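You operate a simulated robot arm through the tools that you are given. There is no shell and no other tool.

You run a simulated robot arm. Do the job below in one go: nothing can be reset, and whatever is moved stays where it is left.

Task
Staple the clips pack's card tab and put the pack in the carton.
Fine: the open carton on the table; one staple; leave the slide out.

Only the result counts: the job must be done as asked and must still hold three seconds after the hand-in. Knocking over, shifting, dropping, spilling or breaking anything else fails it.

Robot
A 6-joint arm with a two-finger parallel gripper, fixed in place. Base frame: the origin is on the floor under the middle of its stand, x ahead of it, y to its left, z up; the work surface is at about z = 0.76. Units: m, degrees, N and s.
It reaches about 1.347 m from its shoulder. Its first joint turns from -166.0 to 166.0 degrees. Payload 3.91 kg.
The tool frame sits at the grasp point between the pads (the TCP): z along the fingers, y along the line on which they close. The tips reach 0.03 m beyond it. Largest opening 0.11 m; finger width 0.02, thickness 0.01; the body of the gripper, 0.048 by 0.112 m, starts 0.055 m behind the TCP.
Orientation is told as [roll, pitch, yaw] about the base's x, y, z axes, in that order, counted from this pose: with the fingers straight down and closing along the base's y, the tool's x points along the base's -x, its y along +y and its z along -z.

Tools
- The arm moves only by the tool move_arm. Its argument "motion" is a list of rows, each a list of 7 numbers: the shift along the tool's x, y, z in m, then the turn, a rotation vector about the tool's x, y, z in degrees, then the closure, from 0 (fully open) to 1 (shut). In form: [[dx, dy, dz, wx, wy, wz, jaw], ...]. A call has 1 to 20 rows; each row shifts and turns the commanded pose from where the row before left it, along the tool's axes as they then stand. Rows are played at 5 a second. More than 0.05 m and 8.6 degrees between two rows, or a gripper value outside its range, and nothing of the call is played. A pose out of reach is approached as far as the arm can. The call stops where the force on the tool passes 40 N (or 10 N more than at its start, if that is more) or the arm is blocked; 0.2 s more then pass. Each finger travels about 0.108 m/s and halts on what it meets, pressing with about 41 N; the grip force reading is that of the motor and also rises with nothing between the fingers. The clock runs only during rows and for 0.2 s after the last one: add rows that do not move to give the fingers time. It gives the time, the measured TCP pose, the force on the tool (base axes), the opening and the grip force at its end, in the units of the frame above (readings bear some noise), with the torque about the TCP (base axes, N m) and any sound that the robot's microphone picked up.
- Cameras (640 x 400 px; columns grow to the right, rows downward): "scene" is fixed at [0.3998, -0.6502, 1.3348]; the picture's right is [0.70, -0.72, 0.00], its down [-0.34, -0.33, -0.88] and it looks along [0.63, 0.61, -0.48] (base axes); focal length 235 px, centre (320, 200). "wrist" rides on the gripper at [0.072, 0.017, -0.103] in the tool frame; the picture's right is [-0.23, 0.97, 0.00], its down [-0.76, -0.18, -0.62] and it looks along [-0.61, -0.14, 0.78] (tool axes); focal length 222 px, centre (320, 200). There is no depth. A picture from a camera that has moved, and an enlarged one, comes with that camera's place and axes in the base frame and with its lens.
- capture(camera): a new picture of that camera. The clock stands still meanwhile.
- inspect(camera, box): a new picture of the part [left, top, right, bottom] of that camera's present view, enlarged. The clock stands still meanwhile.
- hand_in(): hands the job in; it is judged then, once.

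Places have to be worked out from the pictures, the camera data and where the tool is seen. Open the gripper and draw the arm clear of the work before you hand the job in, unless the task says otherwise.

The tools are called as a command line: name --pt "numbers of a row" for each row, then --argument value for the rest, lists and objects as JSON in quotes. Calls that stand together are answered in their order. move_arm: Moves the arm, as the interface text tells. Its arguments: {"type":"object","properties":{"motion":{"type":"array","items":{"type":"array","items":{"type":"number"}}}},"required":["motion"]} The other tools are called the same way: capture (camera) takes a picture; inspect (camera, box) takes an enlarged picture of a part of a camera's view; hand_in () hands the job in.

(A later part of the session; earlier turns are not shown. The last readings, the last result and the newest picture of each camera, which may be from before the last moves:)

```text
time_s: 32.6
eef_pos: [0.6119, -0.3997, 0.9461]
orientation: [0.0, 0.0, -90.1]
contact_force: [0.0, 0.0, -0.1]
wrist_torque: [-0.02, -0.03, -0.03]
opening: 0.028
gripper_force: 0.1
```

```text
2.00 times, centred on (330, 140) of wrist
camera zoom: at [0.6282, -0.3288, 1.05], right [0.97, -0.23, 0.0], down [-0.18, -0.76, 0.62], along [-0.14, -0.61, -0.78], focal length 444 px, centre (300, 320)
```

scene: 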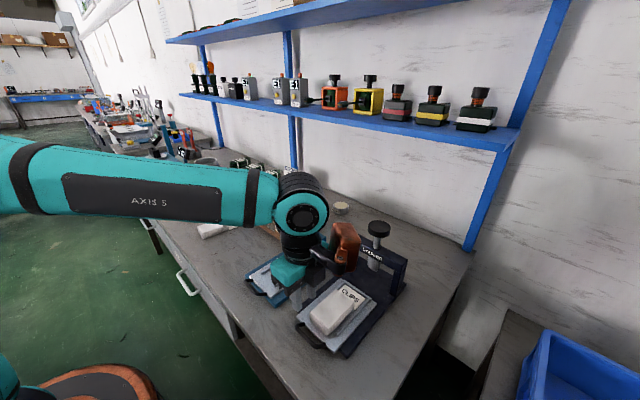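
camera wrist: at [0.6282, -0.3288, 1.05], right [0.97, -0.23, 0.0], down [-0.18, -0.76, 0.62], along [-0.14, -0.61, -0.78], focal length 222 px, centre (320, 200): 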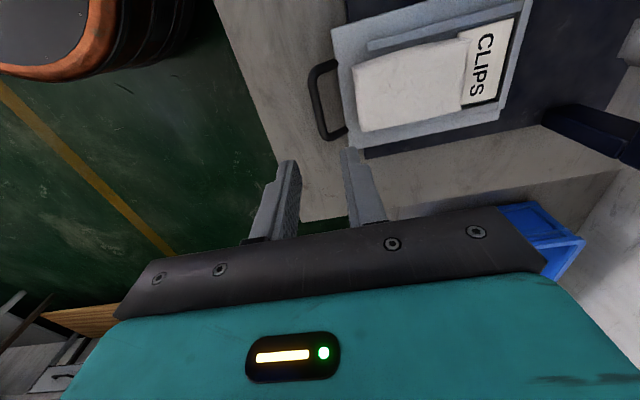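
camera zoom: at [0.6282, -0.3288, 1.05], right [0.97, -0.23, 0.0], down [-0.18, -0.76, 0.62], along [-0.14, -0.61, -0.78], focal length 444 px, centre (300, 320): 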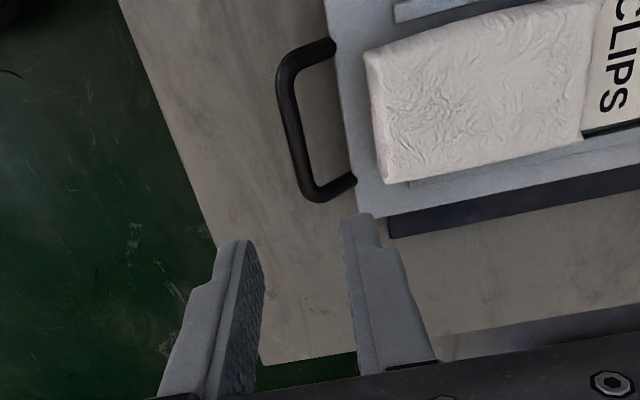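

The hand carries an extra fitting on its far side (tool −x, about 0.11 above the TCP), which I will keep clear of things. I centre 1.5 mm back and come down over the handle bar, stopping just above it to check.

move_arm --pt "0 -0.0015 0 0 0 0 0.745" --pt "0 0 0.04 0 0 0 0.745" --pt "0 0 0.04 0 0 0 0.745" --pt "0 0 0.022 0 0 0 0.745" --pt "0 0 0 0 0 0 0.745"

inspect --camera "scene" --box '[280, 290, 370, 360]'

inspect --camera "wrist" --box '[260, 100, 400, 240]'

```text
time_s: 33.8
eef_pos: [0.6082, -0.3998, 0.8451]
orientation: [0.0, 0.1, -90.1]
contact_force: [-0.2, 0.5, -0.4]
wrist_torque: [-0.03, -0.01, -0.01]
opening: 0.0279
gripper_force: 0.0
```

```text
5.71 times, centred on (325, 325) of scene
camera zoom: at [0.3998, -0.6502, 1.3348], right [0.7, -0.72, 0.0], down [-0.34, -0.33, -0.88], along [0.63, 0.61, -0.48], focal length 1344 px, centre (291, -514)
```

zoom: 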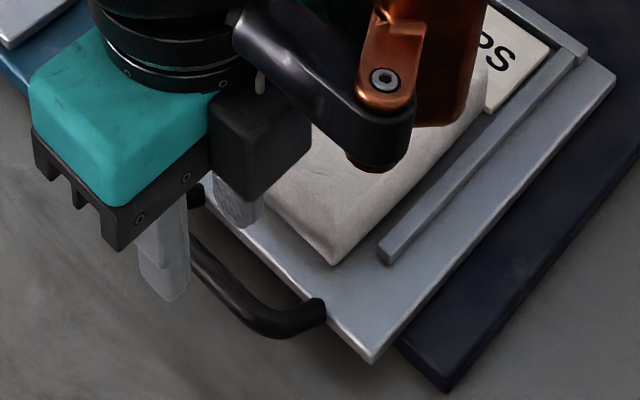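

```text
2.86 times, centred on (330, 170) of wrist
camera zoom: at [0.6249, -0.3278, 0.9485], right [0.97, -0.23, 0.0], down [-0.18, -0.76, 0.62], along [-0.14, -0.61, -0.78], focal length 635 px, centre (291, 286)
```

zoom: 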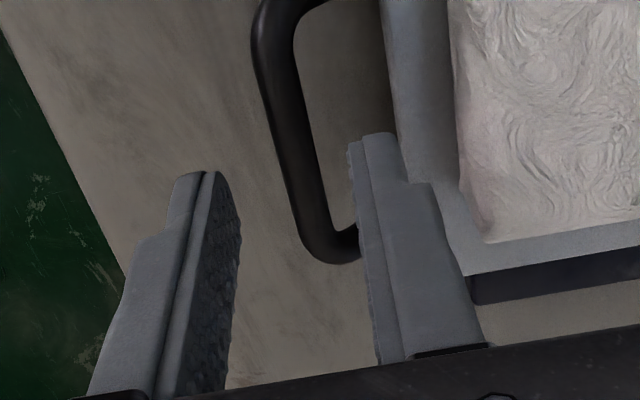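

The bar runs between the two fingers and the inner finger is over the gap. I come down 32 mm in small steps, watching the force, and then close on the bar.

move_arm --pt "0 0 0.01 0 0 0 0.745" --pt "0 0 0.01 0 0 0 0.745" --pt "0 0 0.006 0 0 0 0.745" --pt "0 0 0.006 0 0 0 0.745" --pt "0 0 0 0 0 0 0.745"

inspect --camera "wrist" --box '[260, 100, 400, 240]'

inspect --camera "scene" --box '[280, 290, 370, 360]'

```text
time_s: 35.0
eef_pos: [0.6107, -0.3995, 0.8123]
orientation: [0.0, 0.0, -90.0]
contact_force: [0.4, -0.3, -0.9]
wrist_torque: [-0.03, -0.02, 0.01]
opening: 0.028
gripper_force: 0.0
```

```text
2.86 times, centred on (330, 170) of wrist
camera zoom: at [0.6269, -0.3282, 0.9162], right [0.97, -0.23, 0.0], down [-0.18, -0.76, 0.62], along [-0.14, -0.61, -0.78], focal length 635 px, centre (291, 286)
```

zoom: 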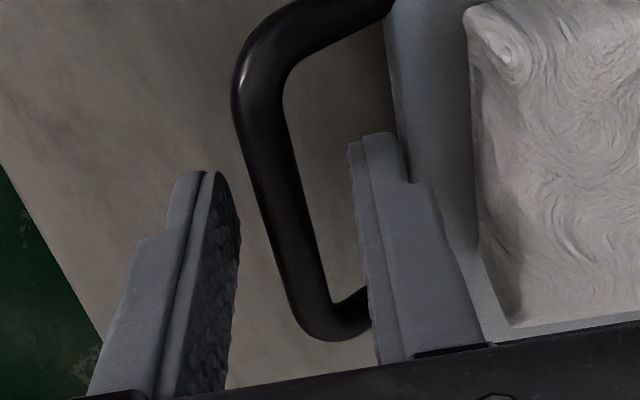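

```text
5.71 times, centred on (325, 325) of scene
camera zoom: at [0.3998, -0.6502, 1.3348], right [0.7, -0.72, 0.0], down [-0.34, -0.33, -0.88], along [0.63, 0.61, -0.48], focal length 1344 px, centre (291, -514)
```

zoom: 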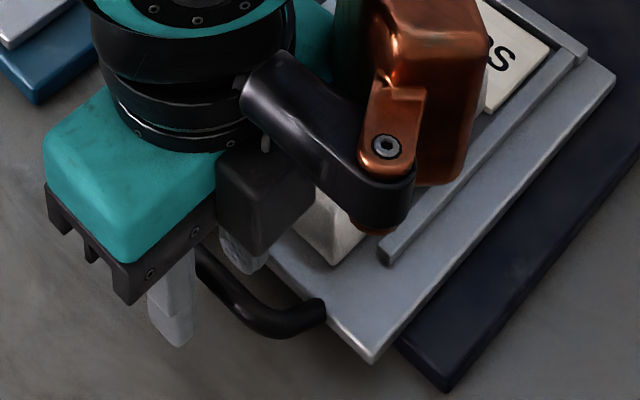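

The bar lies between the pads. I close on it.

move_arm --pt "0 0 0 0 0 0 0.8" --pt "0 0 0 0 0 0 0.85" --pt "0 0 0 0 0 0 0.9" --pt "0 0 0 0 0 0 0.95" --pt "0 0 0 0 0 0 0.97" --pt "0 0 0 0 0 0 0.97"

inspect --camera "scene" --box '[280, 250, 400, 360]'

```text
time_s: 36.4
eef_pos: [0.6101, -0.4008, 0.8131]
orientation: [0.1, 0.0, -90.0]
contact_force: [-0.8, -0.5, 0.4]
wrist_torque: [-0.06, -0.02, 0.94]
opening: 0.0097
gripper_force: 45.3
```

```text
3.64 times, centred on (340, 305) of scene
camera zoom: at [0.3998, -0.6502, 1.3348], right [0.7, -0.72, 0.0], down [-0.34, -0.33, -0.88], along [0.63, 0.61, -0.48], focal length 855 px, centre (247, -182)
```

zoom: 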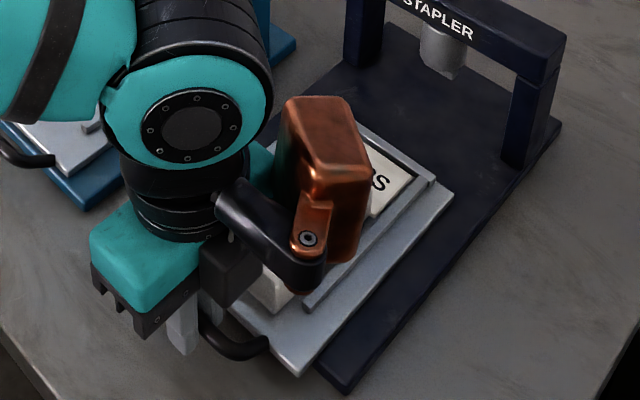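

The bar is gripped. I push the slide in by 60 mm slowly and check.

move_arm --pt "0 0.004 0 0 0 0 0.97" --pt "0 0.008 0 0 0 0 0.97" --pt "0 0.008 0 0 0 0 0.97" --pt "0 0.008 0 0 0 0 0.97" --pt "0 0.008 0 0 0 0 0.97" --pt "0 0.008 0 0 0 0 0.97" --pt "0 0.008 0 0 0 0 0.97" --pt "0 0.008 0 0 0 0 0.97" --pt "0 0 0 0 0 0 0.97"

inspect --camera "scene" --box '[290, 220, 420, 350]'

```text
time_s: 38.4
eef_pos: [0.6699, -0.4003, 0.8114]
orientation: [0.1, -0.1, -90.0]
contact_force: [1.7, 3.9, 17.3]
wrist_torque: [0.09, -0.05, 0.91]
opening: 0.0095
gripper_force: 45.0
```

```text
3.08 times, centred on (355, 285) of scene
camera zoom: at [0.3998, -0.6502, 1.3348], right [0.7, -0.72, 0.0], down [-0.34, -0.33, -0.88], along [0.63, 0.61, -0.48], focal length 724 px, centre (212, -62)
```

zoom: 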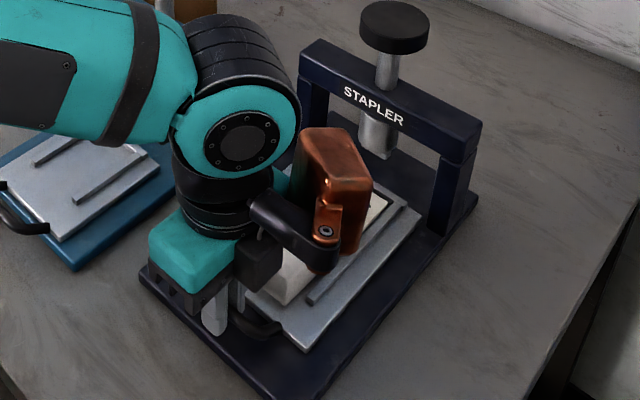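

The slide moved 60 mm, but there is 17 N of upward force, so the tips are probably brushing the base plate. I open slightly, rise 4 mm and grip again.

move_arm --pt "0 0 0 0 0 0 0.85" --pt "0 0 0 0 0 0 0.8" --pt "0 0 -0.002 0 0 0 0.8" --pt "0 0 -0.002 0 0 0 0.8" --pt "0 0 0 0 0 0 0.8"

inspect --camera "wrist" --box '[220, 0, 500, 240]'

```text
time_s: 39.6
eef_pos: [0.6701, -0.4014, 0.8151]
orientation: [0.0, 0.0, -90.1]
contact_force: [-0.3, -0.3, -0.4]
wrist_torque: [0.01, 0.02, 0.0]
opening: 0.0219
gripper_force: 0.0
```

```text
1.67 times, centred on (360, 120) of wrist
camera zoom: at [0.6874, -0.3287, 0.9198], right [0.97, -0.23, 0.0], down [-0.18, -0.76, 0.62], along [-0.14, -0.61, -0.78], focal length 370 px, centre (253, 333)
```

zoom: 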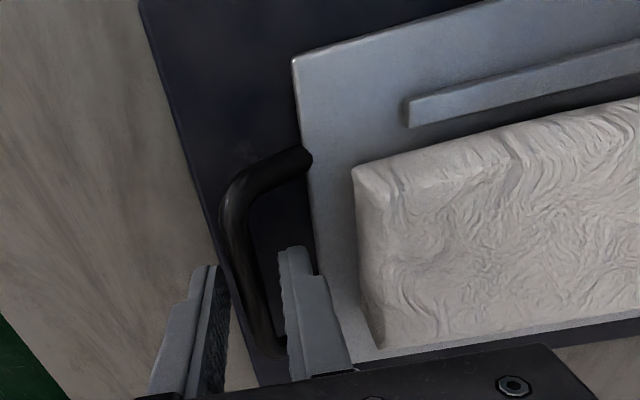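

Contact is gone. I close again and push further in small steps until the slide meets its end stop.

move_arm --pt "0 0 0 0 0 0 0.9" --pt "0 0 0 0 0 0 0.95" --pt "0 0 0 0 0 0 0.97" --pt "0 0 0 0 0 0 0.97" --pt "0 0.006 0 0 0 0 0.97" --pt "0 0.006 0 0 0 0 0.97" --pt "0 0.006 0 0 0 0 0.97" --pt "0 0.006 0 0 0 0 0.97" --pt "0 0.006 0 0 0 0 0.97" --pt "0 0 0 0 0 0 0.97"

inspect --camera "scene" --box '[290, 220, 420, 350]'

capture --camera "wrist"

```text
time_s: 41.8
eef_pos: [0.7, -0.4003, 0.8162]
orientation: [0.0, 0.0, -90.1]
contact_force: [0.8, -2.2, 7.5]
wrist_torque: [0.4, 0.02, 0.89]
opening: 0.0097
gripper_force: 45.5
```

```text
3.08 times, centred on (355, 285) of scene
camera zoom: at [0.3998, -0.6502, 1.3348], right [0.7, -0.72, 0.0], down [-0.34, -0.33, -0.88], along [0.63, 0.61, -0.48], focal length 724 px, centre (212, -62)
```

zoom: 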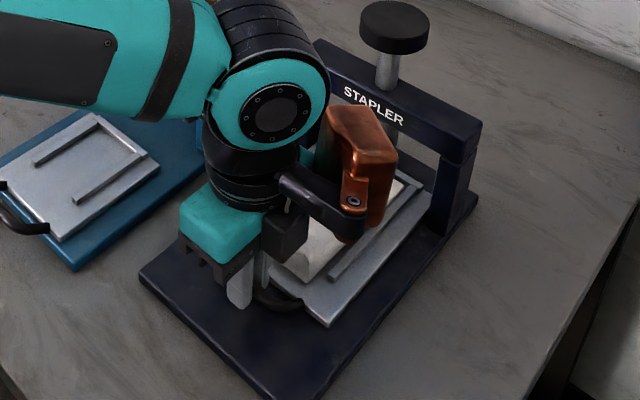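

```text
taken
camera wrist: at [0.7164, -0.3287, 0.9198], right [0.97, -0.23, 0.0], down [-0.18, -0.76, 0.62], along [-0.14, -0.61, -0.78], focal length 222 px, centre (320, 200)
```

wrist: 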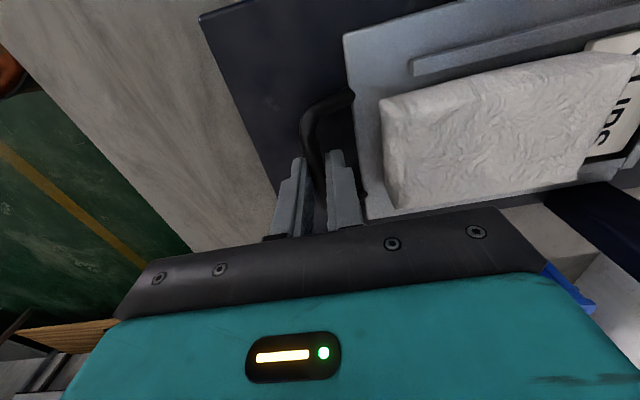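

The slide is 90 mm in and moving freely. I go on in 3 mm steps until the stop is felt.

move_arm --pt "0 0.003 0 0 0 0 0.97" --pt "0 0.003 0 0 0 0 0.97" --pt "0 0.003 0 0 0 0 0.97" --pt "0 0.003 0 0 0 0 0.97" --pt "0 0.003 0 0 0 0 0.97" --pt "0 0.003 0 0 0 0 0.97" --pt "0 0 0 0 0 0 0.97"

inspect --camera "scene" --box '[320, 220, 420, 320]'

```text
time_s: 43.4
eef_pos: [0.7184, -0.4009, 0.8153]
orientation: [0.0, 0.0, -90.0]
contact_force: [1.1, -7.1, 14.3]
wrist_torque: [-0.31, -0.03, 0.91]
opening: 0.0101
gripper_force: 45.6
```

```text
4.00 times, centred on (370, 270) of scene
camera zoom: at [0.3998, -0.6502, 1.3348], right [0.7, -0.72, 0.0], down [-0.34, -0.33, -0.88], along [0.63, 0.61, -0.48], focal length 941 px, centre (120, -80)
```

zoom: 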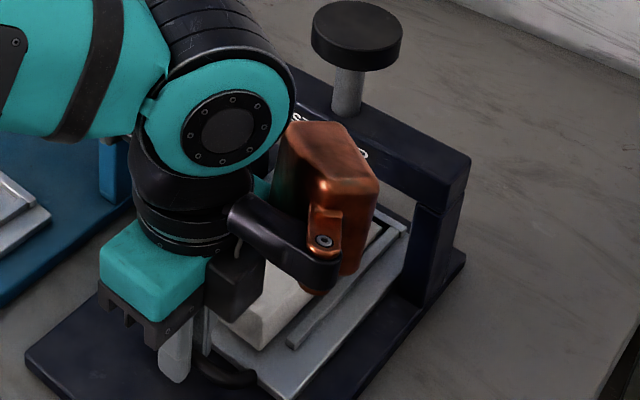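

At 108 mm there is still no end stop. I keep going in 2 mm steps and watch the x force.

move_arm --pt "0 0.002 0 0 0 0 0.97" --pt "0 0.002 0 0 0 0 0.97" --pt "0 0.002 0 0 0 0 0.97" --pt "0 0.002 0 0 0 0 0.97" --pt "0 0 0 0 0 0 0.97"

inspect --camera "wrist" --box '[300, 0, 640, 220]'

```text
time_s: 44.6
eef_pos: [0.7257, -0.4003, 0.8159]
orientation: [-0.1, 0.0, -90.0]
contact_force: [-1.6, -9.9, 9.2]
wrist_torque: [-0.65, -0.01, 0.92]
opening: 0.0101
gripper_force: 45.5
```

```text
1.82 times, centred on (470, 110) of wrist
camera zoom: at [0.7428, -0.3287, 0.9198], right [0.97, -0.23, 0.0], down [-0.18, -0.76, 0.62], along [-0.14, -0.61, -0.78], focal length 404 px, centre (47, 364)
```

zoom: 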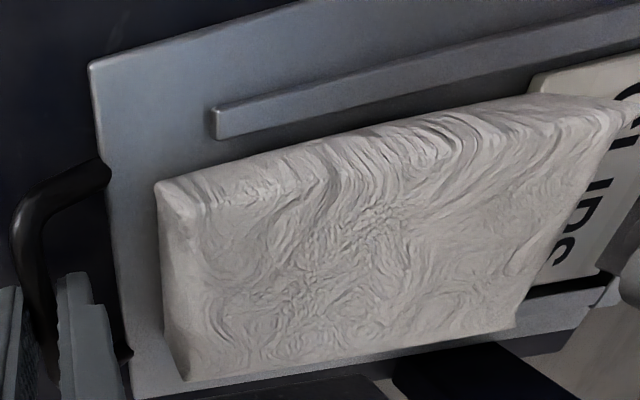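

Still free at 116 mm. I continue carefully in 2 mm steps.

move_arm --pt "0 0.002 0 0 0 0 0.97" --pt "0 0.002 0 0 0 0 0.97" --pt "0 0 0 0 0 0 0.97"

inspect --camera "scene" --box '[340, 220, 420, 300]'

```text
time_s: 45.4
eef_pos: [0.7312, -0.3998, 0.8152]
orientation: [0.0, 0.0, -90.0]
contact_force: [-1.4, -10.3, 0.9]
wrist_torque: [-0.06, 0.05, 0.92]
opening: 0.01
gripper_force: 45.3
```

```text
5.00 times, centred on (380, 260) of scene
camera zoom: at [0.3998, -0.6502, 1.3348], right [0.7, -0.72, 0.0], down [-0.34, -0.33, -0.88], along [0.63, 0.61, -0.48], focal length 1176 px, centre (20, -100)
```

zoom: 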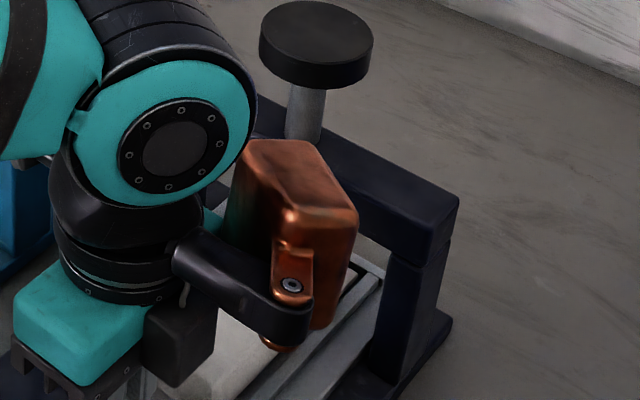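

120 mm in with still no hard stop felt; the tab should be near or under the punch. I look closely at the tab and punch before pushing any more.

inspect --camera "wrist" --box '[480, 0, 640, 240]'

inspect --camera "scene" --box '[350, 250, 410, 310]'

```text
1.67 times, centred on (560, 120) of wrist
camera zoom: at [0.7468, -0.3287, 0.9198], right [0.97, -0.23, 0.0], down [-0.18, -0.76, 0.62], along [-0.14, -0.61, -0.78], focal length 370 px, centre (-80, 333)
```

zoom: 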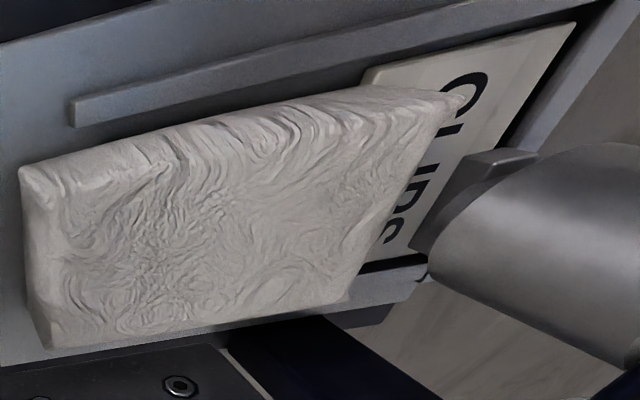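

```text
6.67 times, centred on (380, 280) of scene
camera zoom: at [0.3998, -0.6502, 1.3348], right [0.7, -0.72, 0.0], down [-0.34, -0.33, -0.88], along [0.63, 0.61, -0.48], focal length 1568 px, centre (-80, -333)
```

zoom: 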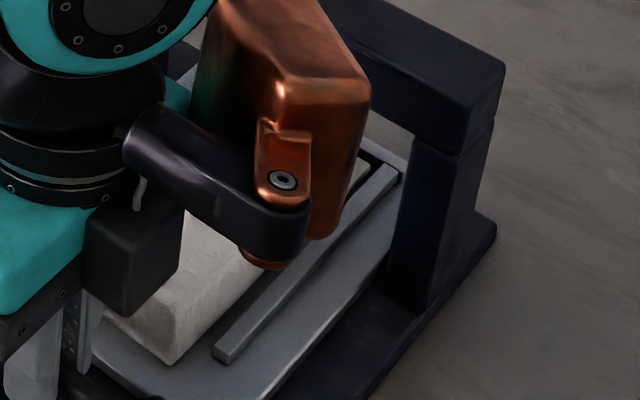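

The punch blade is over the middle of the tab and about 1 cm clear of the body. I try 4 mm more to see whether the slide has a firm end there.

move_arm --pt "0 0.001 0 0 0 0 0.97" --pt "0 0.001 0 0 0 0 0.97" --pt "0 0.001 0 0 0 0 0.97" --pt "0 0.001 0 0 0 0 0.97" --pt "0 0 0 0 0 0 0.97"

inspect --camera "wrist" --box '[480, 0, 640, 240]'

```text
time_s: 46.6
eef_pos: [0.7335, -0.3999, 0.8163]
orientation: [0.0, 0.0, -90.0]
contact_force: [-1.2, -6.1, 3.3]
wrist_torque: [-0.01, -0.02, 0.93]
opening: 0.0099
gripper_force: 45.0
```

```text
1.67 times, centred on (560, 120) of wrist
camera zoom: at [0.751, -0.3286, 0.9197], right [0.97, -0.23, 0.0], down [-0.18, -0.76, 0.62], along [-0.14, -0.61, -0.78], focal length 370 px, centre (-80, 333)
```

zoom: 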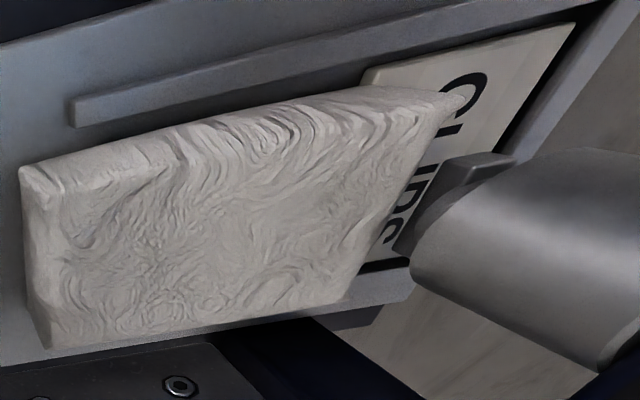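

There is still no stop at 124 mm, and I do not want the body to run under the punch. I release the handle, lift away and look from the fixed camera at how the tab lies under the punch.

move_arm --pt "0 0 0 0 0 0 0.9" --pt "0 0 0 0 0 0 0.82" --pt "0 0 0 0 0 0 0.8" --pt "0 0 -0.02 0 0 0 0.8" --pt "0 0 -0.03 0 0 0 0.8" --pt "0 -0.03 -0.03 0 0 0 0.8" --pt "0 -0.04 -0.03 0 0 0 0.8" --pt "0 -0.04 -0.03 0 0 0 0.8" --pt "0 -0.04 -0.03 0 0 0 0.8" --pt "-0.02 -0.04 -0.02 0 0 0 0.8" --pt "0 0 0 0 0 0 0.8"

inspect --camera "scene" --box '[310, 210, 430, 330]'

inspect --camera "scene" --box '[350, 240, 410, 300]'

```text
time_s: 49.0
eef_pos: [0.5438, -0.4186, 1.005]
orientation: [0.0, 0.1, -90.0]
contact_force: [-0.2, -0.1, 0.3]
wrist_torque: [-0.02, 0.01, -0.05]
opening: 0.0221
gripper_force: 0.1
```

```text
3.33 times, centred on (370, 270) of scene
camera zoom: at [0.3998, -0.6502, 1.3348], right [0.7, -0.72, 0.0], down [-0.34, -0.33, -0.88], along [0.63, 0.61, -0.48], focal length 784 px, centre (153, -33)
```

zoom: 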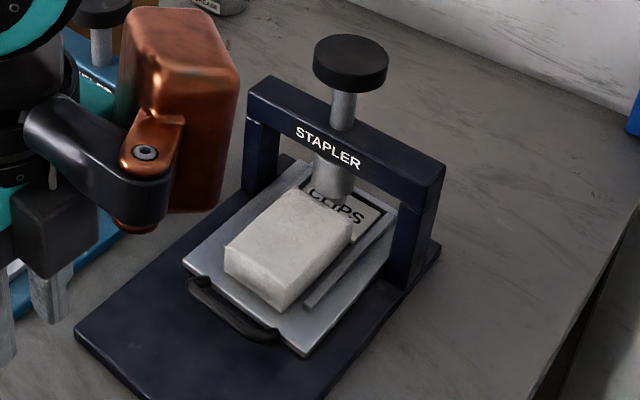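

```text
6.67 times, centred on (380, 270) of scene
camera zoom: at [0.3998, -0.6502, 1.3348], right [0.7, -0.72, 0.0], down [-0.34, -0.33, -0.88], along [0.63, 0.61, -0.48], focal length 1568 px, centre (-80, -267)
```

zoom: 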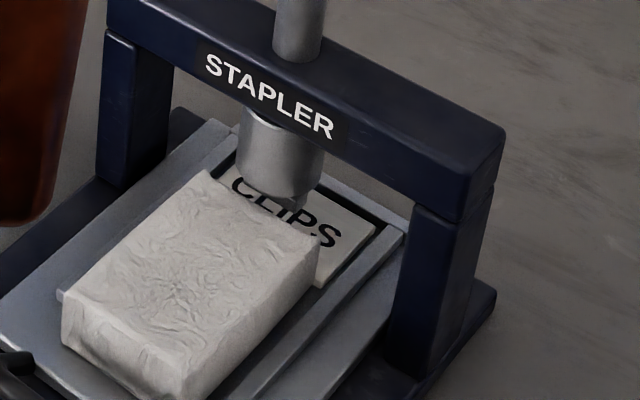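

The fixed camera shows the tab end at x ≈ 0.926 and the body front at 0.872, level with the punch's front rim (punch centre 0.8915, radius 0.019). The slide is about 8 mm too far in, so I go back to the handle to draw it out a little.

move_arm --pt "0.02 0.04 0.02 0 0 0 0.8" --pt "0 0.04 0.03 0 0 0 0.8" --pt "0 0.04 0.03 0 0 0 0.8" --pt "0 0.04 0.03 0 0 0 0.8" --pt "0 0.03 0.03 0 0 0 0.78" --pt "0 0 0.02 0 0 0 0.78" --pt "0 0 0 0 0 0 0.78"

inspect --camera "wrist" --box '[240, 60, 440, 240]'

```text
time_s: 50.6
eef_pos: [0.7349, -0.4002, 0.8463]
orientation: [0.0, 0.0, -90.0]
contact_force: [0.9, 0.7, 0.1]
wrist_torque: [0.01, 0.0, 0.02]
opening: 0.0241
gripper_force: 0.1
```

```text
2.22 times, centred on (340, 150) of wrist
camera zoom: at [0.751, -0.3282, 0.9496], right [0.97, -0.23, 0.0], down [-0.18, -0.76, 0.62], along [-0.14, -0.61, -0.78], focal length 494 px, centre (276, 311)
```

zoom: 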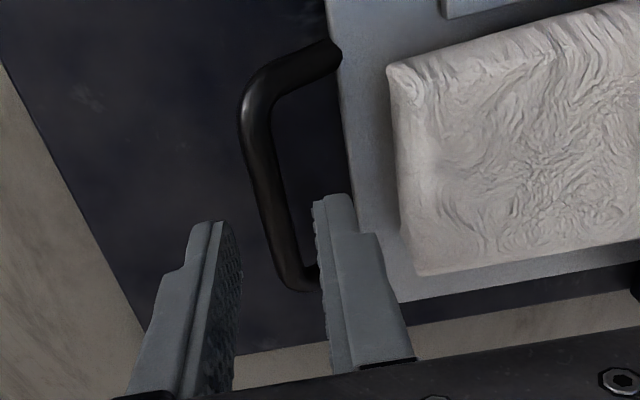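

Aligned over the bar. I lower 30 mm, grip it and draw the slide back 8 mm, then release and rise.

move_arm --pt "0 0 0.015 0 0 0 0.78" --pt "0 0 0.015 0 0 0 0.78" --pt "0 0 0 0 0 0 0.9" --pt "0 0 0 0 0 0 0.95" --pt "0 0 0 0 0 0 0.97" --pt "0 0 0 0 0 0 0.97" --pt "0 -0.002 0 0 0 0 0.97" --pt "0 -0.002 0 0 0 0 0.97" --pt "0 -0.002 0 0 0 0 0.97" --pt "0 -0.002 0 0 0 0 0.97" --pt "0 0 0 0 0 0 0.97"

inspect --camera "wrist" --box '[480, 0, 640, 240]'

```text
time_s: 53.0
eef_pos: [0.7261, -0.3994, 0.8153]
orientation: [-0.1, 0.0, -90.0]
contact_force: [1.5, 2.5, 6.5]
wrist_torque: [0.01, -0.04, 0.9]
opening: 0.0099
gripper_force: 45.6
```

```text
1.67 times, centred on (560, 120) of wrist
camera zoom: at [0.7426, -0.3276, 0.9199], right [0.97, -0.23, 0.0], down [-0.18, -0.76, 0.62], along [-0.14, -0.61, -0.78], focal length 370 px, centre (-80, 333)
```

zoom: 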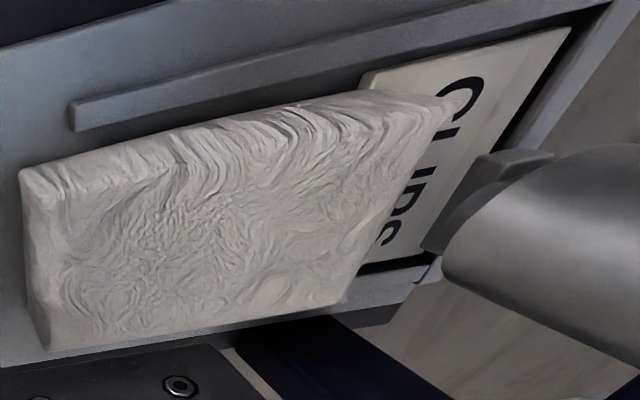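

The body now clears the punch and the blade stands over the middle of the tab. I release the handle, rise to z ≈ 1.07 and go over the knob with the fingers shut.

move_arm --pt "0 0 0 0 0 0 0.9" --pt "0 0 0 0 0 0 0.82" --pt "0 0 0 0 0 0 0.8" --pt "0 0 -0.02 0 0 0 0.8" --pt "0 0 -0.045 0 0 0 0.8" --pt "0 0 -0.045 0 0 0 0.8" --pt "0 0 -0.045 0 0 0 0.8" --pt "0 0 -0.045 0 0 0 0.8" --pt "0 0 -0.045 0 0 0 0.9" --pt "0 0.04 0 0 0 0 1.0" --pt "0 0.04 0 0 0 0 1.0" --pt "0 0.04 0 0 0 0 1.0" --pt "0 0.044 0 0 0 0 1.0" --pt "0 0 0 0 0 0 1.0"

capture --camera "scene"

capture --camera "wrist"

inspect --camera "scene" --box '[320, 190, 440, 310]'

```text
time_s: 56.0
eef_pos: [0.892, -0.4004, 1.0617]
orientation: [0.1, 0.1, -89.9]
contact_force: [-0.1, -0.2, 0.0]
wrist_torque: [0.05, 0.02, -0.01]
opening: 0.0
gripper_force: 38.0
```

```text
taken
```

scene: 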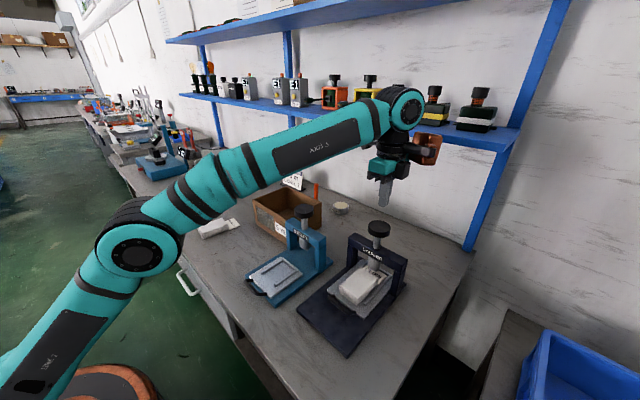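

```text
taken
camera wrist: at [0.9084, -0.329, 1.1649], right [0.97, -0.23, 0.0], down [-0.18, -0.76, 0.62], along [-0.14, -0.61, -0.78], focal length 222 px, centre (320, 200)
```

wrist: 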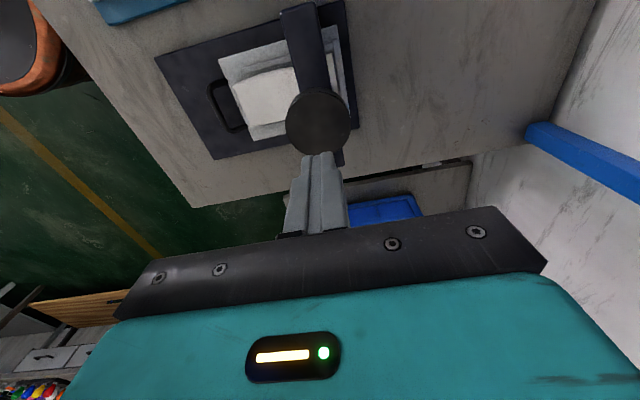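

```text
3.33 times, centred on (380, 250) of scene
camera zoom: at [0.3998, -0.6502, 1.3348], right [0.7, -0.72, 0.0], down [-0.34, -0.33, -0.88], along [0.63, 0.61, -0.48], focal length 784 px, centre (120, 33)
```

zoom: 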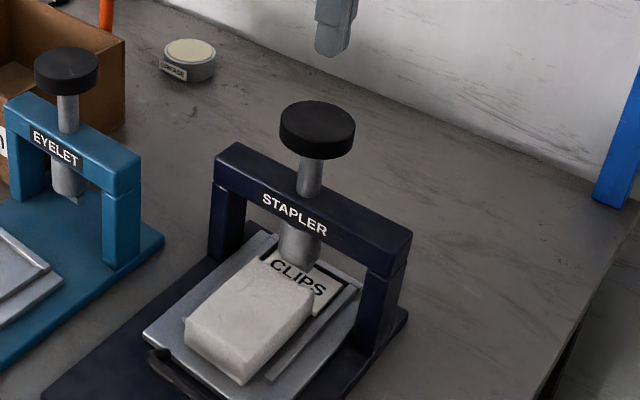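

The closed fingertips are over the knob (knob centre ≈ (0.890, −0.398), top z ≈ 0.967). I come down to just above it and then press slowly.

move_arm --pt "0 0 0.04 0 0 0 1.0" --pt "0 0 0.01 0 0 0 1.0" --pt "0 0 0 0 0 0 1.0"

inspect --camera "scene" --box '[330, 190, 430, 290]'

```text
time_s: 56.8
eef_pos: [0.8908, -0.3984, 1.0112]
orientation: [0.0, -0.1, -90.0]
contact_force: [-0.5, 0.1, -0.6]
wrist_torque: [0.0, -0.01, 0.02]
opening: 0.0
gripper_force: 37.1
```

```text
4.00 times, centred on (380, 240) of scene
camera zoom: at [0.3998, -0.6502, 1.3348], right [0.7, -0.72, 0.0], down [-0.34, -0.33, -0.88], along [0.63, 0.61, -0.48], focal length 941 px, centre (80, 40)
```

zoom: 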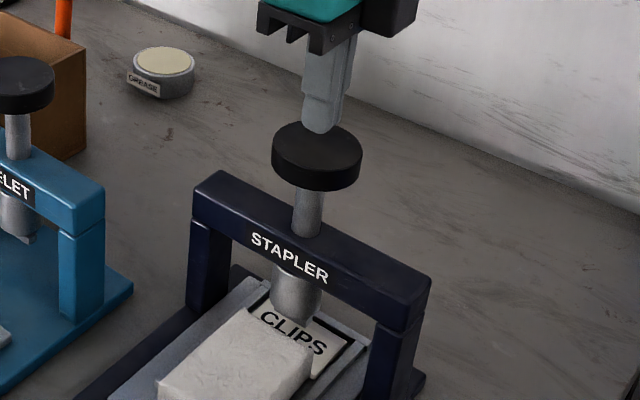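

The tips are about 13 mm above the knob's centre. I press down in 3 mm steps and listen.

move_arm --pt "0 0 0.003 0 0 0 1.0" --pt "0 0 0.003 0 0 0 1.0" --pt "0 0 0.003 0 0 0 1.0" --pt "0 0 0.003 0 0 0 1.0" --pt "0 0 0.003 0 0 0 1.0" --pt "0 0 0.003 0 0 0 1.0" --pt "0 0 0.003 0 0 0 1.0"

```text
time_s: 58.4
eef_pos: [0.8898, -0.3997, 0.991]
orientation: [-0.1, 0.0, -89.9]
contact_force: [-0.6, 2.3, 5.7]
wrist_torque: [0.08, 0.03, 0.06]
opening: 0.0001
gripper_force: 37.3
```

Contact with about 6 N, so the knob is going down. I press on.

move_arm --pt "0 0 0.003 0 0 0 1.0" --pt "0 0 0.003 0 0 0 1.0" --pt "0 0 0.003 0 0 0 1.0" --pt "0 0 0.003 0 0 0 1.0"

inspect --camera "scene" --box '[330, 210, 430, 310]'

```text
time_s: 59.4
eef_pos: [0.8904, -0.4011, 0.9803]
orientation: [0.0, 0.0, -90.1]
contact_force: [-4.8, 5.2, 8.1]
wrist_torque: [0.14, 0.18, -0.03]
opening: 0.0001
gripper_force: 37.8
heard: click
```

```text
4.00 times, centred on (380, 260) of scene
camera zoom: at [0.3998, -0.6502, 1.3348], right [0.7, -0.72, 0.0], down [-0.34, -0.33, -0.88], along [0.63, 0.61, -0.48], focal length 941 px, centre (80, -40)
```

zoom: 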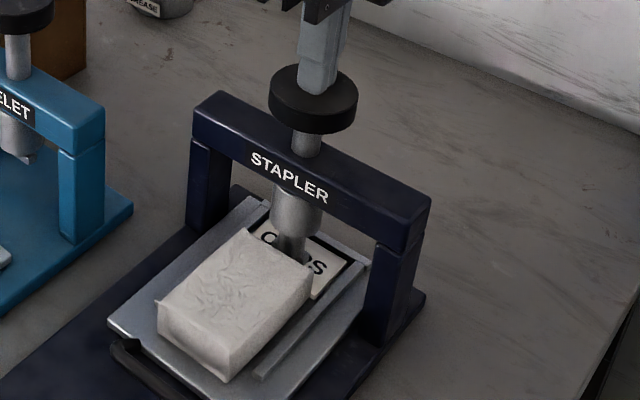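

A click was heard after about 17 mm of stroke. I lift off straight away and inspect the tab for a staple.

move_arm --pt "0 0 -0.005 0 0 0 1.0" --pt "0 0 -0.01 0 0 0 1.0" --pt "0 0 -0.02 0 0 0 1.0" --pt "0 0 -0.045 0 0 0 1.0" --pt "0 0 0 0 0 0 1.0"

inspect --camera "scene" --box '[330, 210, 430, 310]'

inspect --camera "scene" --box '[360, 260, 400, 300]'

```text
time_s: 60.6
eef_pos: [0.8925, -0.4006, 1.0584]
orientation: [0.0, -0.1, -89.9]
contact_force: [0.1, 0.1, -0.5]
wrist_torque: [-0.02, 0.01, -0.01]
opening: 0.0
gripper_force: 37.4
```

```text
4.00 times, centred on (380, 260) of scene
camera zoom: at [0.3998, -0.6502, 1.3348], right [0.7, -0.72, 0.0], down [-0.34, -0.33, -0.88], along [0.63, 0.61, -0.48], focal length 941 px, centre (80, -40)
```

zoom: 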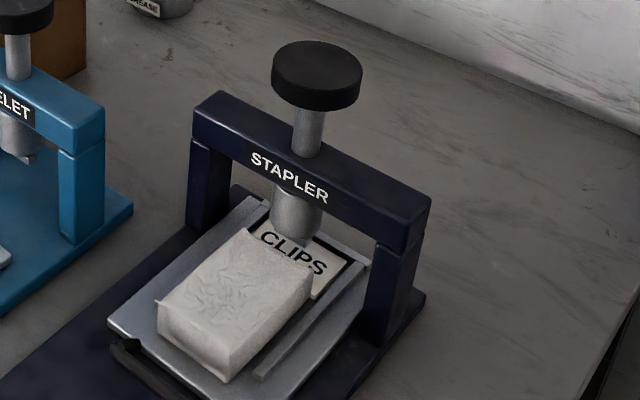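

```text
10.00 times, centred on (380, 280) of scene
camera zoom: at [0.3998, -0.6502, 1.3348], right [0.7, -0.72, 0.0], down [-0.34, -0.33, -0.88], along [0.63, 0.61, -0.48], focal length 2352 px, centre (-280, -600)
```

zoom: 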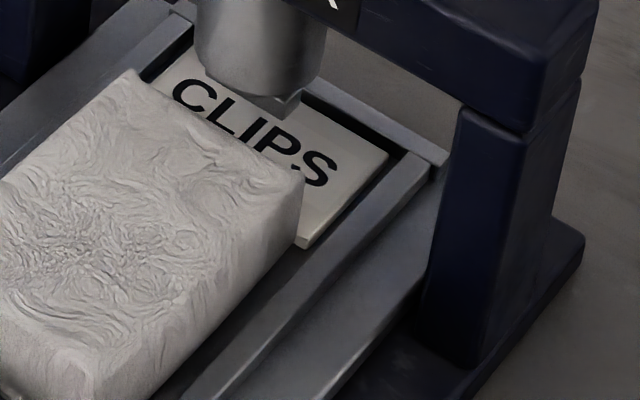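

The label is visible but the spot under the punch is hidden by the body from here. I return to the handle to draw the slide out and look at the tab.

move_arm --pt "0 -0.041 0 0 0 0 0.9" --pt "0 -0.041 0 0 0 0 0.8" --pt "0 -0.041 0 0 0 0 0.78" --pt "0 -0.041 0 0 0 0 0.78" --pt "0 0 0.045 0 0 0 0.78" --pt "0 0 0.045 0 0 0 0.78" --pt "0 0 0.045 0 0 0 0.78" --pt "0 0 0.045 0 0 0 0.78" --pt "0 0 0.034 0 0 0 0.78" --pt "0 0 0 0 0 0 0.78"

inspect --camera "wrist" --box '[240, 60, 440, 240]'

inspect --camera "wrist" --box '[480, 0, 640, 240]'

```text
time_s: 62.8
eef_pos: [0.7239, -0.4017, 0.8419]
orientation: [0.0, 0.1, -90.0]
contact_force: [0.0, 0.2, -0.2]
wrist_torque: [-0.02, 0.01, -0.02]
opening: 0.0244
gripper_force: 0.1
```

```text
2.22 times, centred on (340, 150) of wrist
camera zoom: at [0.7416, -0.3293, 0.9457], right [0.97, -0.23, 0.0], down [-0.18, -0.76, 0.62], along [-0.14, -0.61, -0.78], focal length 494 px, centre (276, 311)
```

zoom: 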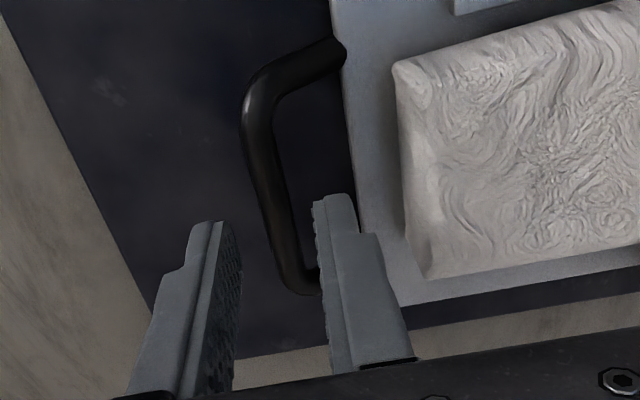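

```text
1.67 times, centred on (560, 120) of wrist
camera zoom: at [0.7416, -0.3293, 0.9457], right [0.97, -0.23, 0.0], down [-0.18, -0.76, 0.62], along [-0.14, -0.61, -0.78], focal length 370 px, centre (-80, 333)
```

zoom: 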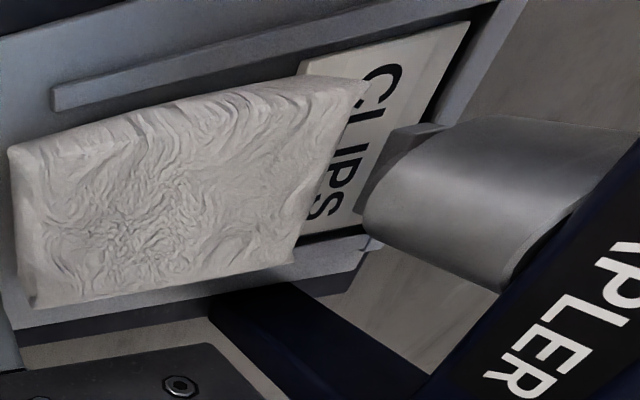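

Aligned on the bar again. I grip it and draw the slide out slowly about 112 mm.

move_arm --pt "0 0 0.014 0 0 0 0.78" --pt "0 0 0.014 0 0 0 0.78" --pt "0 0 0 0 0 0 0.9" --pt "0 0 0 0 0 0 0.95" --pt "0 0 0 0 0 0 0.97" --pt "0 0 0 0 0 0 0.97" --pt "0 -0.003 0 0 0 0 0.97" --pt "0 -0.006 0 0 0 0 0.97" --pt "0 -0.008 0 0 0 0 0.97" --pt "0 -0.008 0 0 0 0 0.97" --pt "0 -0.008 0 0 0 0 0.97" --pt "0 -0.008 0 0 0 0 0.97" --pt "0 -0.008 0 0 0 0 0.97" --pt "0 -0.006 0 0 0 0 0.97" --pt "0 -0.003 0 0 0 0 0.97" --pt "0 0 0 0 0 0 0.97"

inspect --camera "wrist" --box '[400, 0, 640, 240]'

inspect --camera "scene" --box '[320, 220, 420, 320]'

```text
time_s: 66.2
eef_pos: [0.6677, -0.4019, 0.8171]
orientation: [0.0, 0.0, -90.0]
contact_force: [0.8, 13.1, 2.0]
wrist_torque: [0.42, -0.03, 0.92]
opening: 0.01
gripper_force: 44.7
```

```text
1.67 times, centred on (520, 120) of wrist
camera zoom: at [0.6847, -0.3283, 0.92], right [0.97, -0.23, 0.0], down [-0.18, -0.76, 0.62], along [-0.14, -0.61, -0.78], focal length 370 px, centre (-13, 333)
```

zoom: 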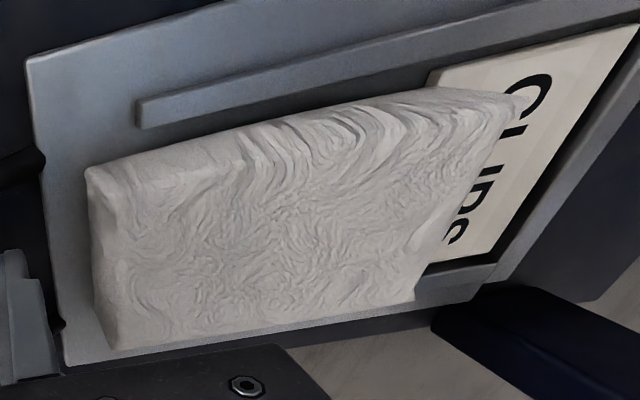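

```text
4.00 times, centred on (370, 270) of scene
camera zoom: at [0.3998, -0.6502, 1.3348], right [0.7, -0.72, 0.0], down [-0.34, -0.33, -0.88], along [0.63, 0.61, -0.48], focal length 941 px, centre (120, -80)
```

zoom: 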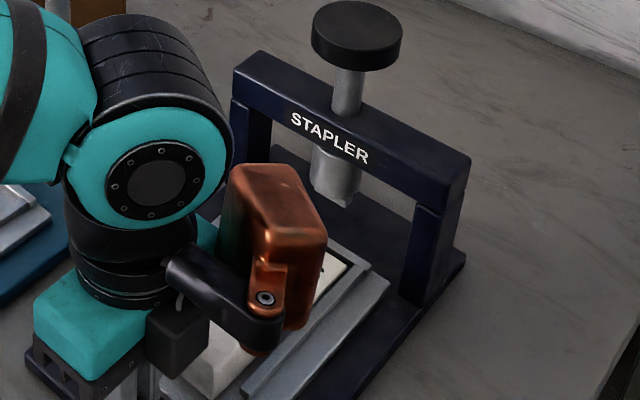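

The slide follows well. I draw it the remaining ~52 mm, then release and look at the tab from above.

move_arm --pt "0 -0.004 0 0 0 0 0.97" --pt "0 -0.008 0 0 0 0 0.97" --pt "0 -0.008 0 0 0 0 0.97" --pt "0 -0.008 0 0 0 0 0.97" --pt "0 -0.008 0 0 0 0 0.97" --pt "0 -0.008 0 0 0 0 0.97" --pt "0 -0.005 0 0 0 0 0.97" --pt "0 -0.003 0 0 0 0 0.97" --pt "0 0 0 0 0 0 0.97"

```text
time_s: 68.2
eef_pos: [0.6157, -0.4003, 0.8161]
orientation: [0.1, -0.1, -90.1]
contact_force: [-0.2, 8.2, 11.7]
wrist_torque: [0.55, 0.01, 0.88]
opening: 0.0098
gripper_force: 44.9
```

The slide is 6 mm short of its first position; I draw that last bit, then release and rise.

move_arm --pt "0 -0.003 0 0 0 0 0.97" --pt "0 -0.003 0 0 0 0 0.97" --pt "0 0 0 0 0 0 0.97" --pt "0 0 0 0 0 0 0.9" --pt "0 0 0 0 0 0 0.8" --pt "0 0 0 0 0 0 0.78" --pt "0 0 -0.02 0 0 0 0.78" --pt "0 0 -0.04 0 0 0 0.78" --pt "0 0 -0.04 0 0 0 0.78" --pt "0 0 -0.04 0 0 0 0.78" --pt "0 0 -0.04 0 0 0 0.78" --pt "0 0 0 0 0 0 0.78"

capture --camera "wrist"

inspect --camera "scene" --box '[290, 220, 420, 350]'

inspect --camera "scene" --box '[350, 280, 390, 320]'

```text
time_s: 70.8
eef_pos: [0.6109, -0.4015, 0.9954]
orientation: [0.0, -0.1, -90.0]
contact_force: [0.0, 0.0, -0.3]
wrist_torque: [-0.02, 0.01, -0.04]
opening: 0.0241
gripper_force: 0.1
```

```text
taken
camera wrist: at [0.6272, -0.329, 1.0993], right [0.97, -0.23, 0.0], down [-0.18, -0.76, 0.62], along [-0.14, -0.61, -0.78], focal length 222 px, centre (320, 200)
```

wrist: 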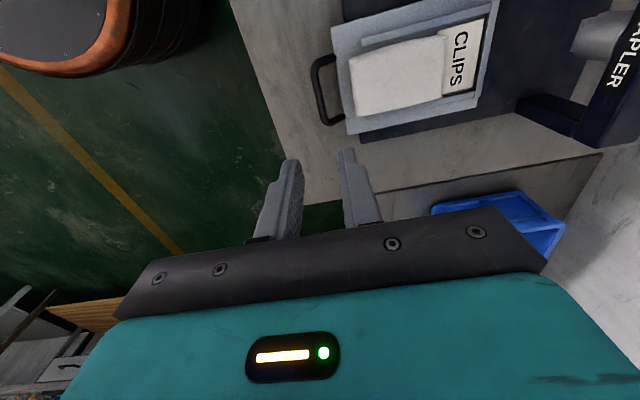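

```text
3.08 times, centred on (355, 285) of scene
camera zoom: at [0.3998, -0.6502, 1.3348], right [0.7, -0.72, 0.0], down [-0.34, -0.33, -0.88], along [0.63, 0.61, -0.48], focal length 724 px, centre (212, -62)
```

zoom: 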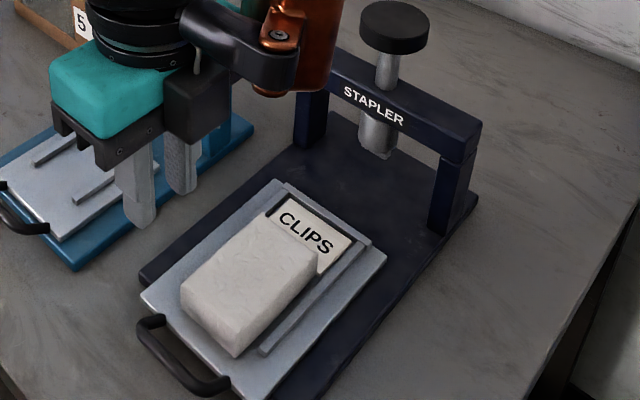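

```text
10.00 times, centred on (370, 300) of scene
camera zoom: at [0.3998, -0.6502, 1.3348], right [0.7, -0.72, 0.0], down [-0.34, -0.33, -0.88], along [0.63, 0.61, -0.48], focal length 2352 px, centre (-180, -800)
```

zoom: 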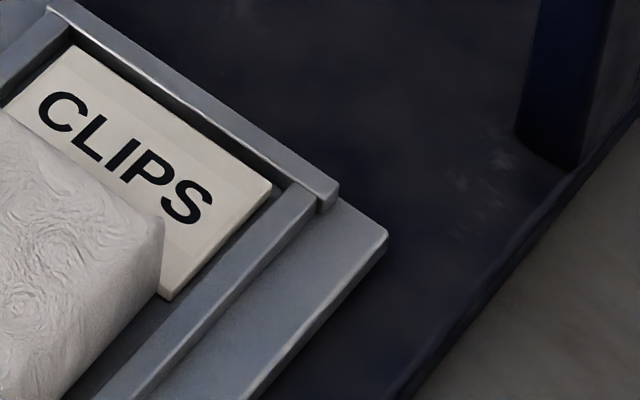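

No staple is visible from this side. I zoom the wrist view, which looks down on the tab from the other side.

inspect --camera "wrist" --box '[410, 10, 510, 120]'

inspect --camera "scene" --box '[350, 285, 375, 310]'

```text
3.64 times, centred on (460, 65) of wrist
camera zoom: at [0.6272, -0.329, 1.0993], right [0.97, -0.23, 0.0], down [-0.18, -0.76, 0.62], along [-0.14, -0.61, -0.78], focal length 808 px, centre (-189, 691)
```

zoom: 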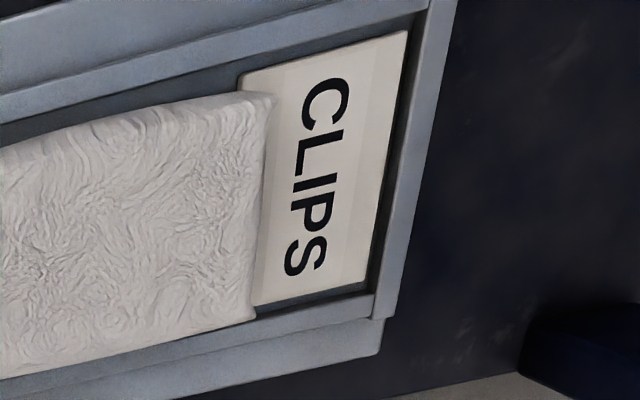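

```text
16.00 times, centred on (362, 298) of scene
camera zoom: at [0.3998, -0.6502, 1.3348], right [0.7, -0.72, 0.0], down [-0.34, -0.33, -0.88], along [0.63, 0.61, -0.48], focal length 3764 px, centre (-360, -1360)
```

zoom: 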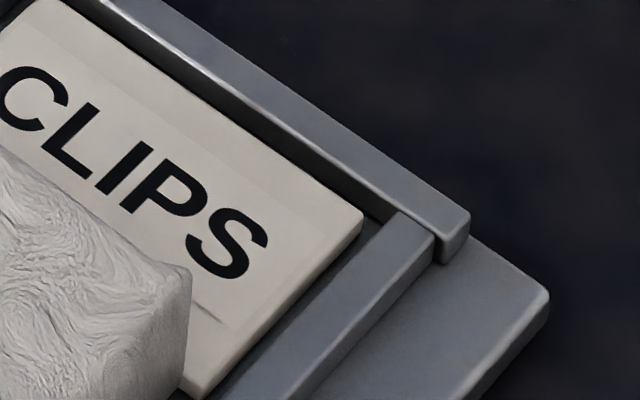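

I see no staple on the visible part of the tab. To be sure, I turn the tool back to yaw 0 and hover so that the wrist camera looks almost straight down on the whole tab.

move_arm --pt "0 0 -0.01 0 0 -8.5 0.6" --pt "0 0 -0.01 0 0 -8.5 0.5" --pt "0 0 -0.01 0 0 -8.5 0.3" --pt "0 0 -0.01 0 0 -8.5 0.2" --pt "0 0 -0.01 0 0 -8.5 0.2" --pt "0 0 -0.01 0 0 -8.5 0.2" --pt "0 0 -0.01 0 0 -8.5 0.2" --pt "0 0 -0.01 0 0 -8.5 0.2" --pt "0 0 -0.01 0 0 -8.5 0.2" --pt "0 0 -0.01 0 0 -8.5 0.2" --pt "0 0 -0.01 0 0 -5 0.2" --pt "-0.04 0 0 0 0 0 0.2" --pt "-0.04 0 0 0 0 0 0.2" --pt "-0.04 0 0 0 0 0 0.2" --pt "-0.04 0 0 0 0 0 0.2" --pt "0 0 0 0 0 0 0.2"

capture --camera "wrist"

inspect --camera "wrist" --box '[280, 20, 380, 120]'

```text
time_s: 74.2
eef_pos: [0.7707, -0.4005, 1.1063]
orientation: [0.0, 0.0, 0.0]
contact_force: [-0.3, -0.1, 0.0]
wrist_torque: [0.01, 0.0, 0.0]
opening: 0.0881
gripper_force: 0.1
```

```text
taken
camera wrist: at [0.6979, -0.3846, 1.2094], right [0.23, 0.97, 0.0], down [0.76, -0.18, 0.62], along [0.61, -0.14, -0.78], focal length 222 px, centre (320, 200)
```

wrist: 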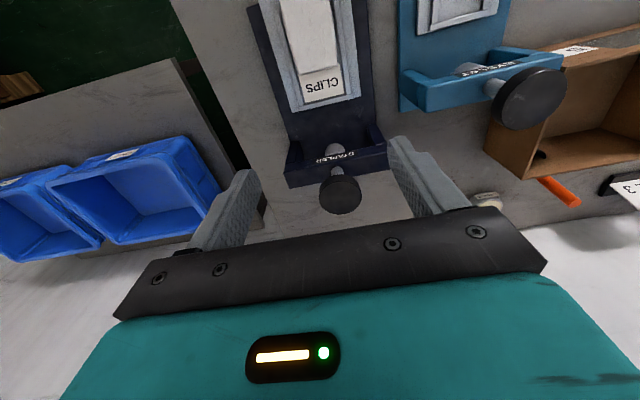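

```text
4.00 times, centred on (330, 70) of wrist
camera zoom: at [0.6979, -0.3846, 1.2094], right [0.23, 0.97, 0.0], down [0.76, -0.18, 0.62], along [0.61, -0.14, -0.78], focal length 888 px, centre (280, 720)
```

zoom: 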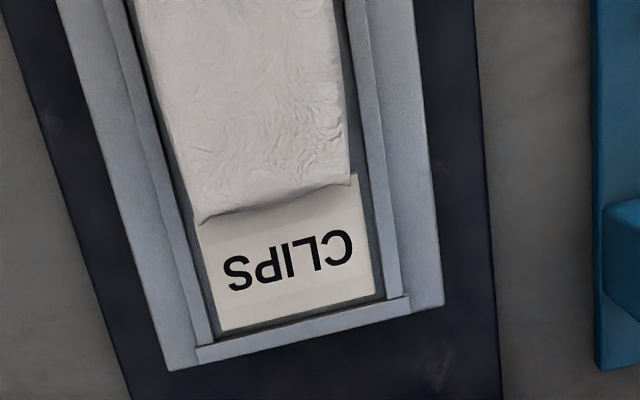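

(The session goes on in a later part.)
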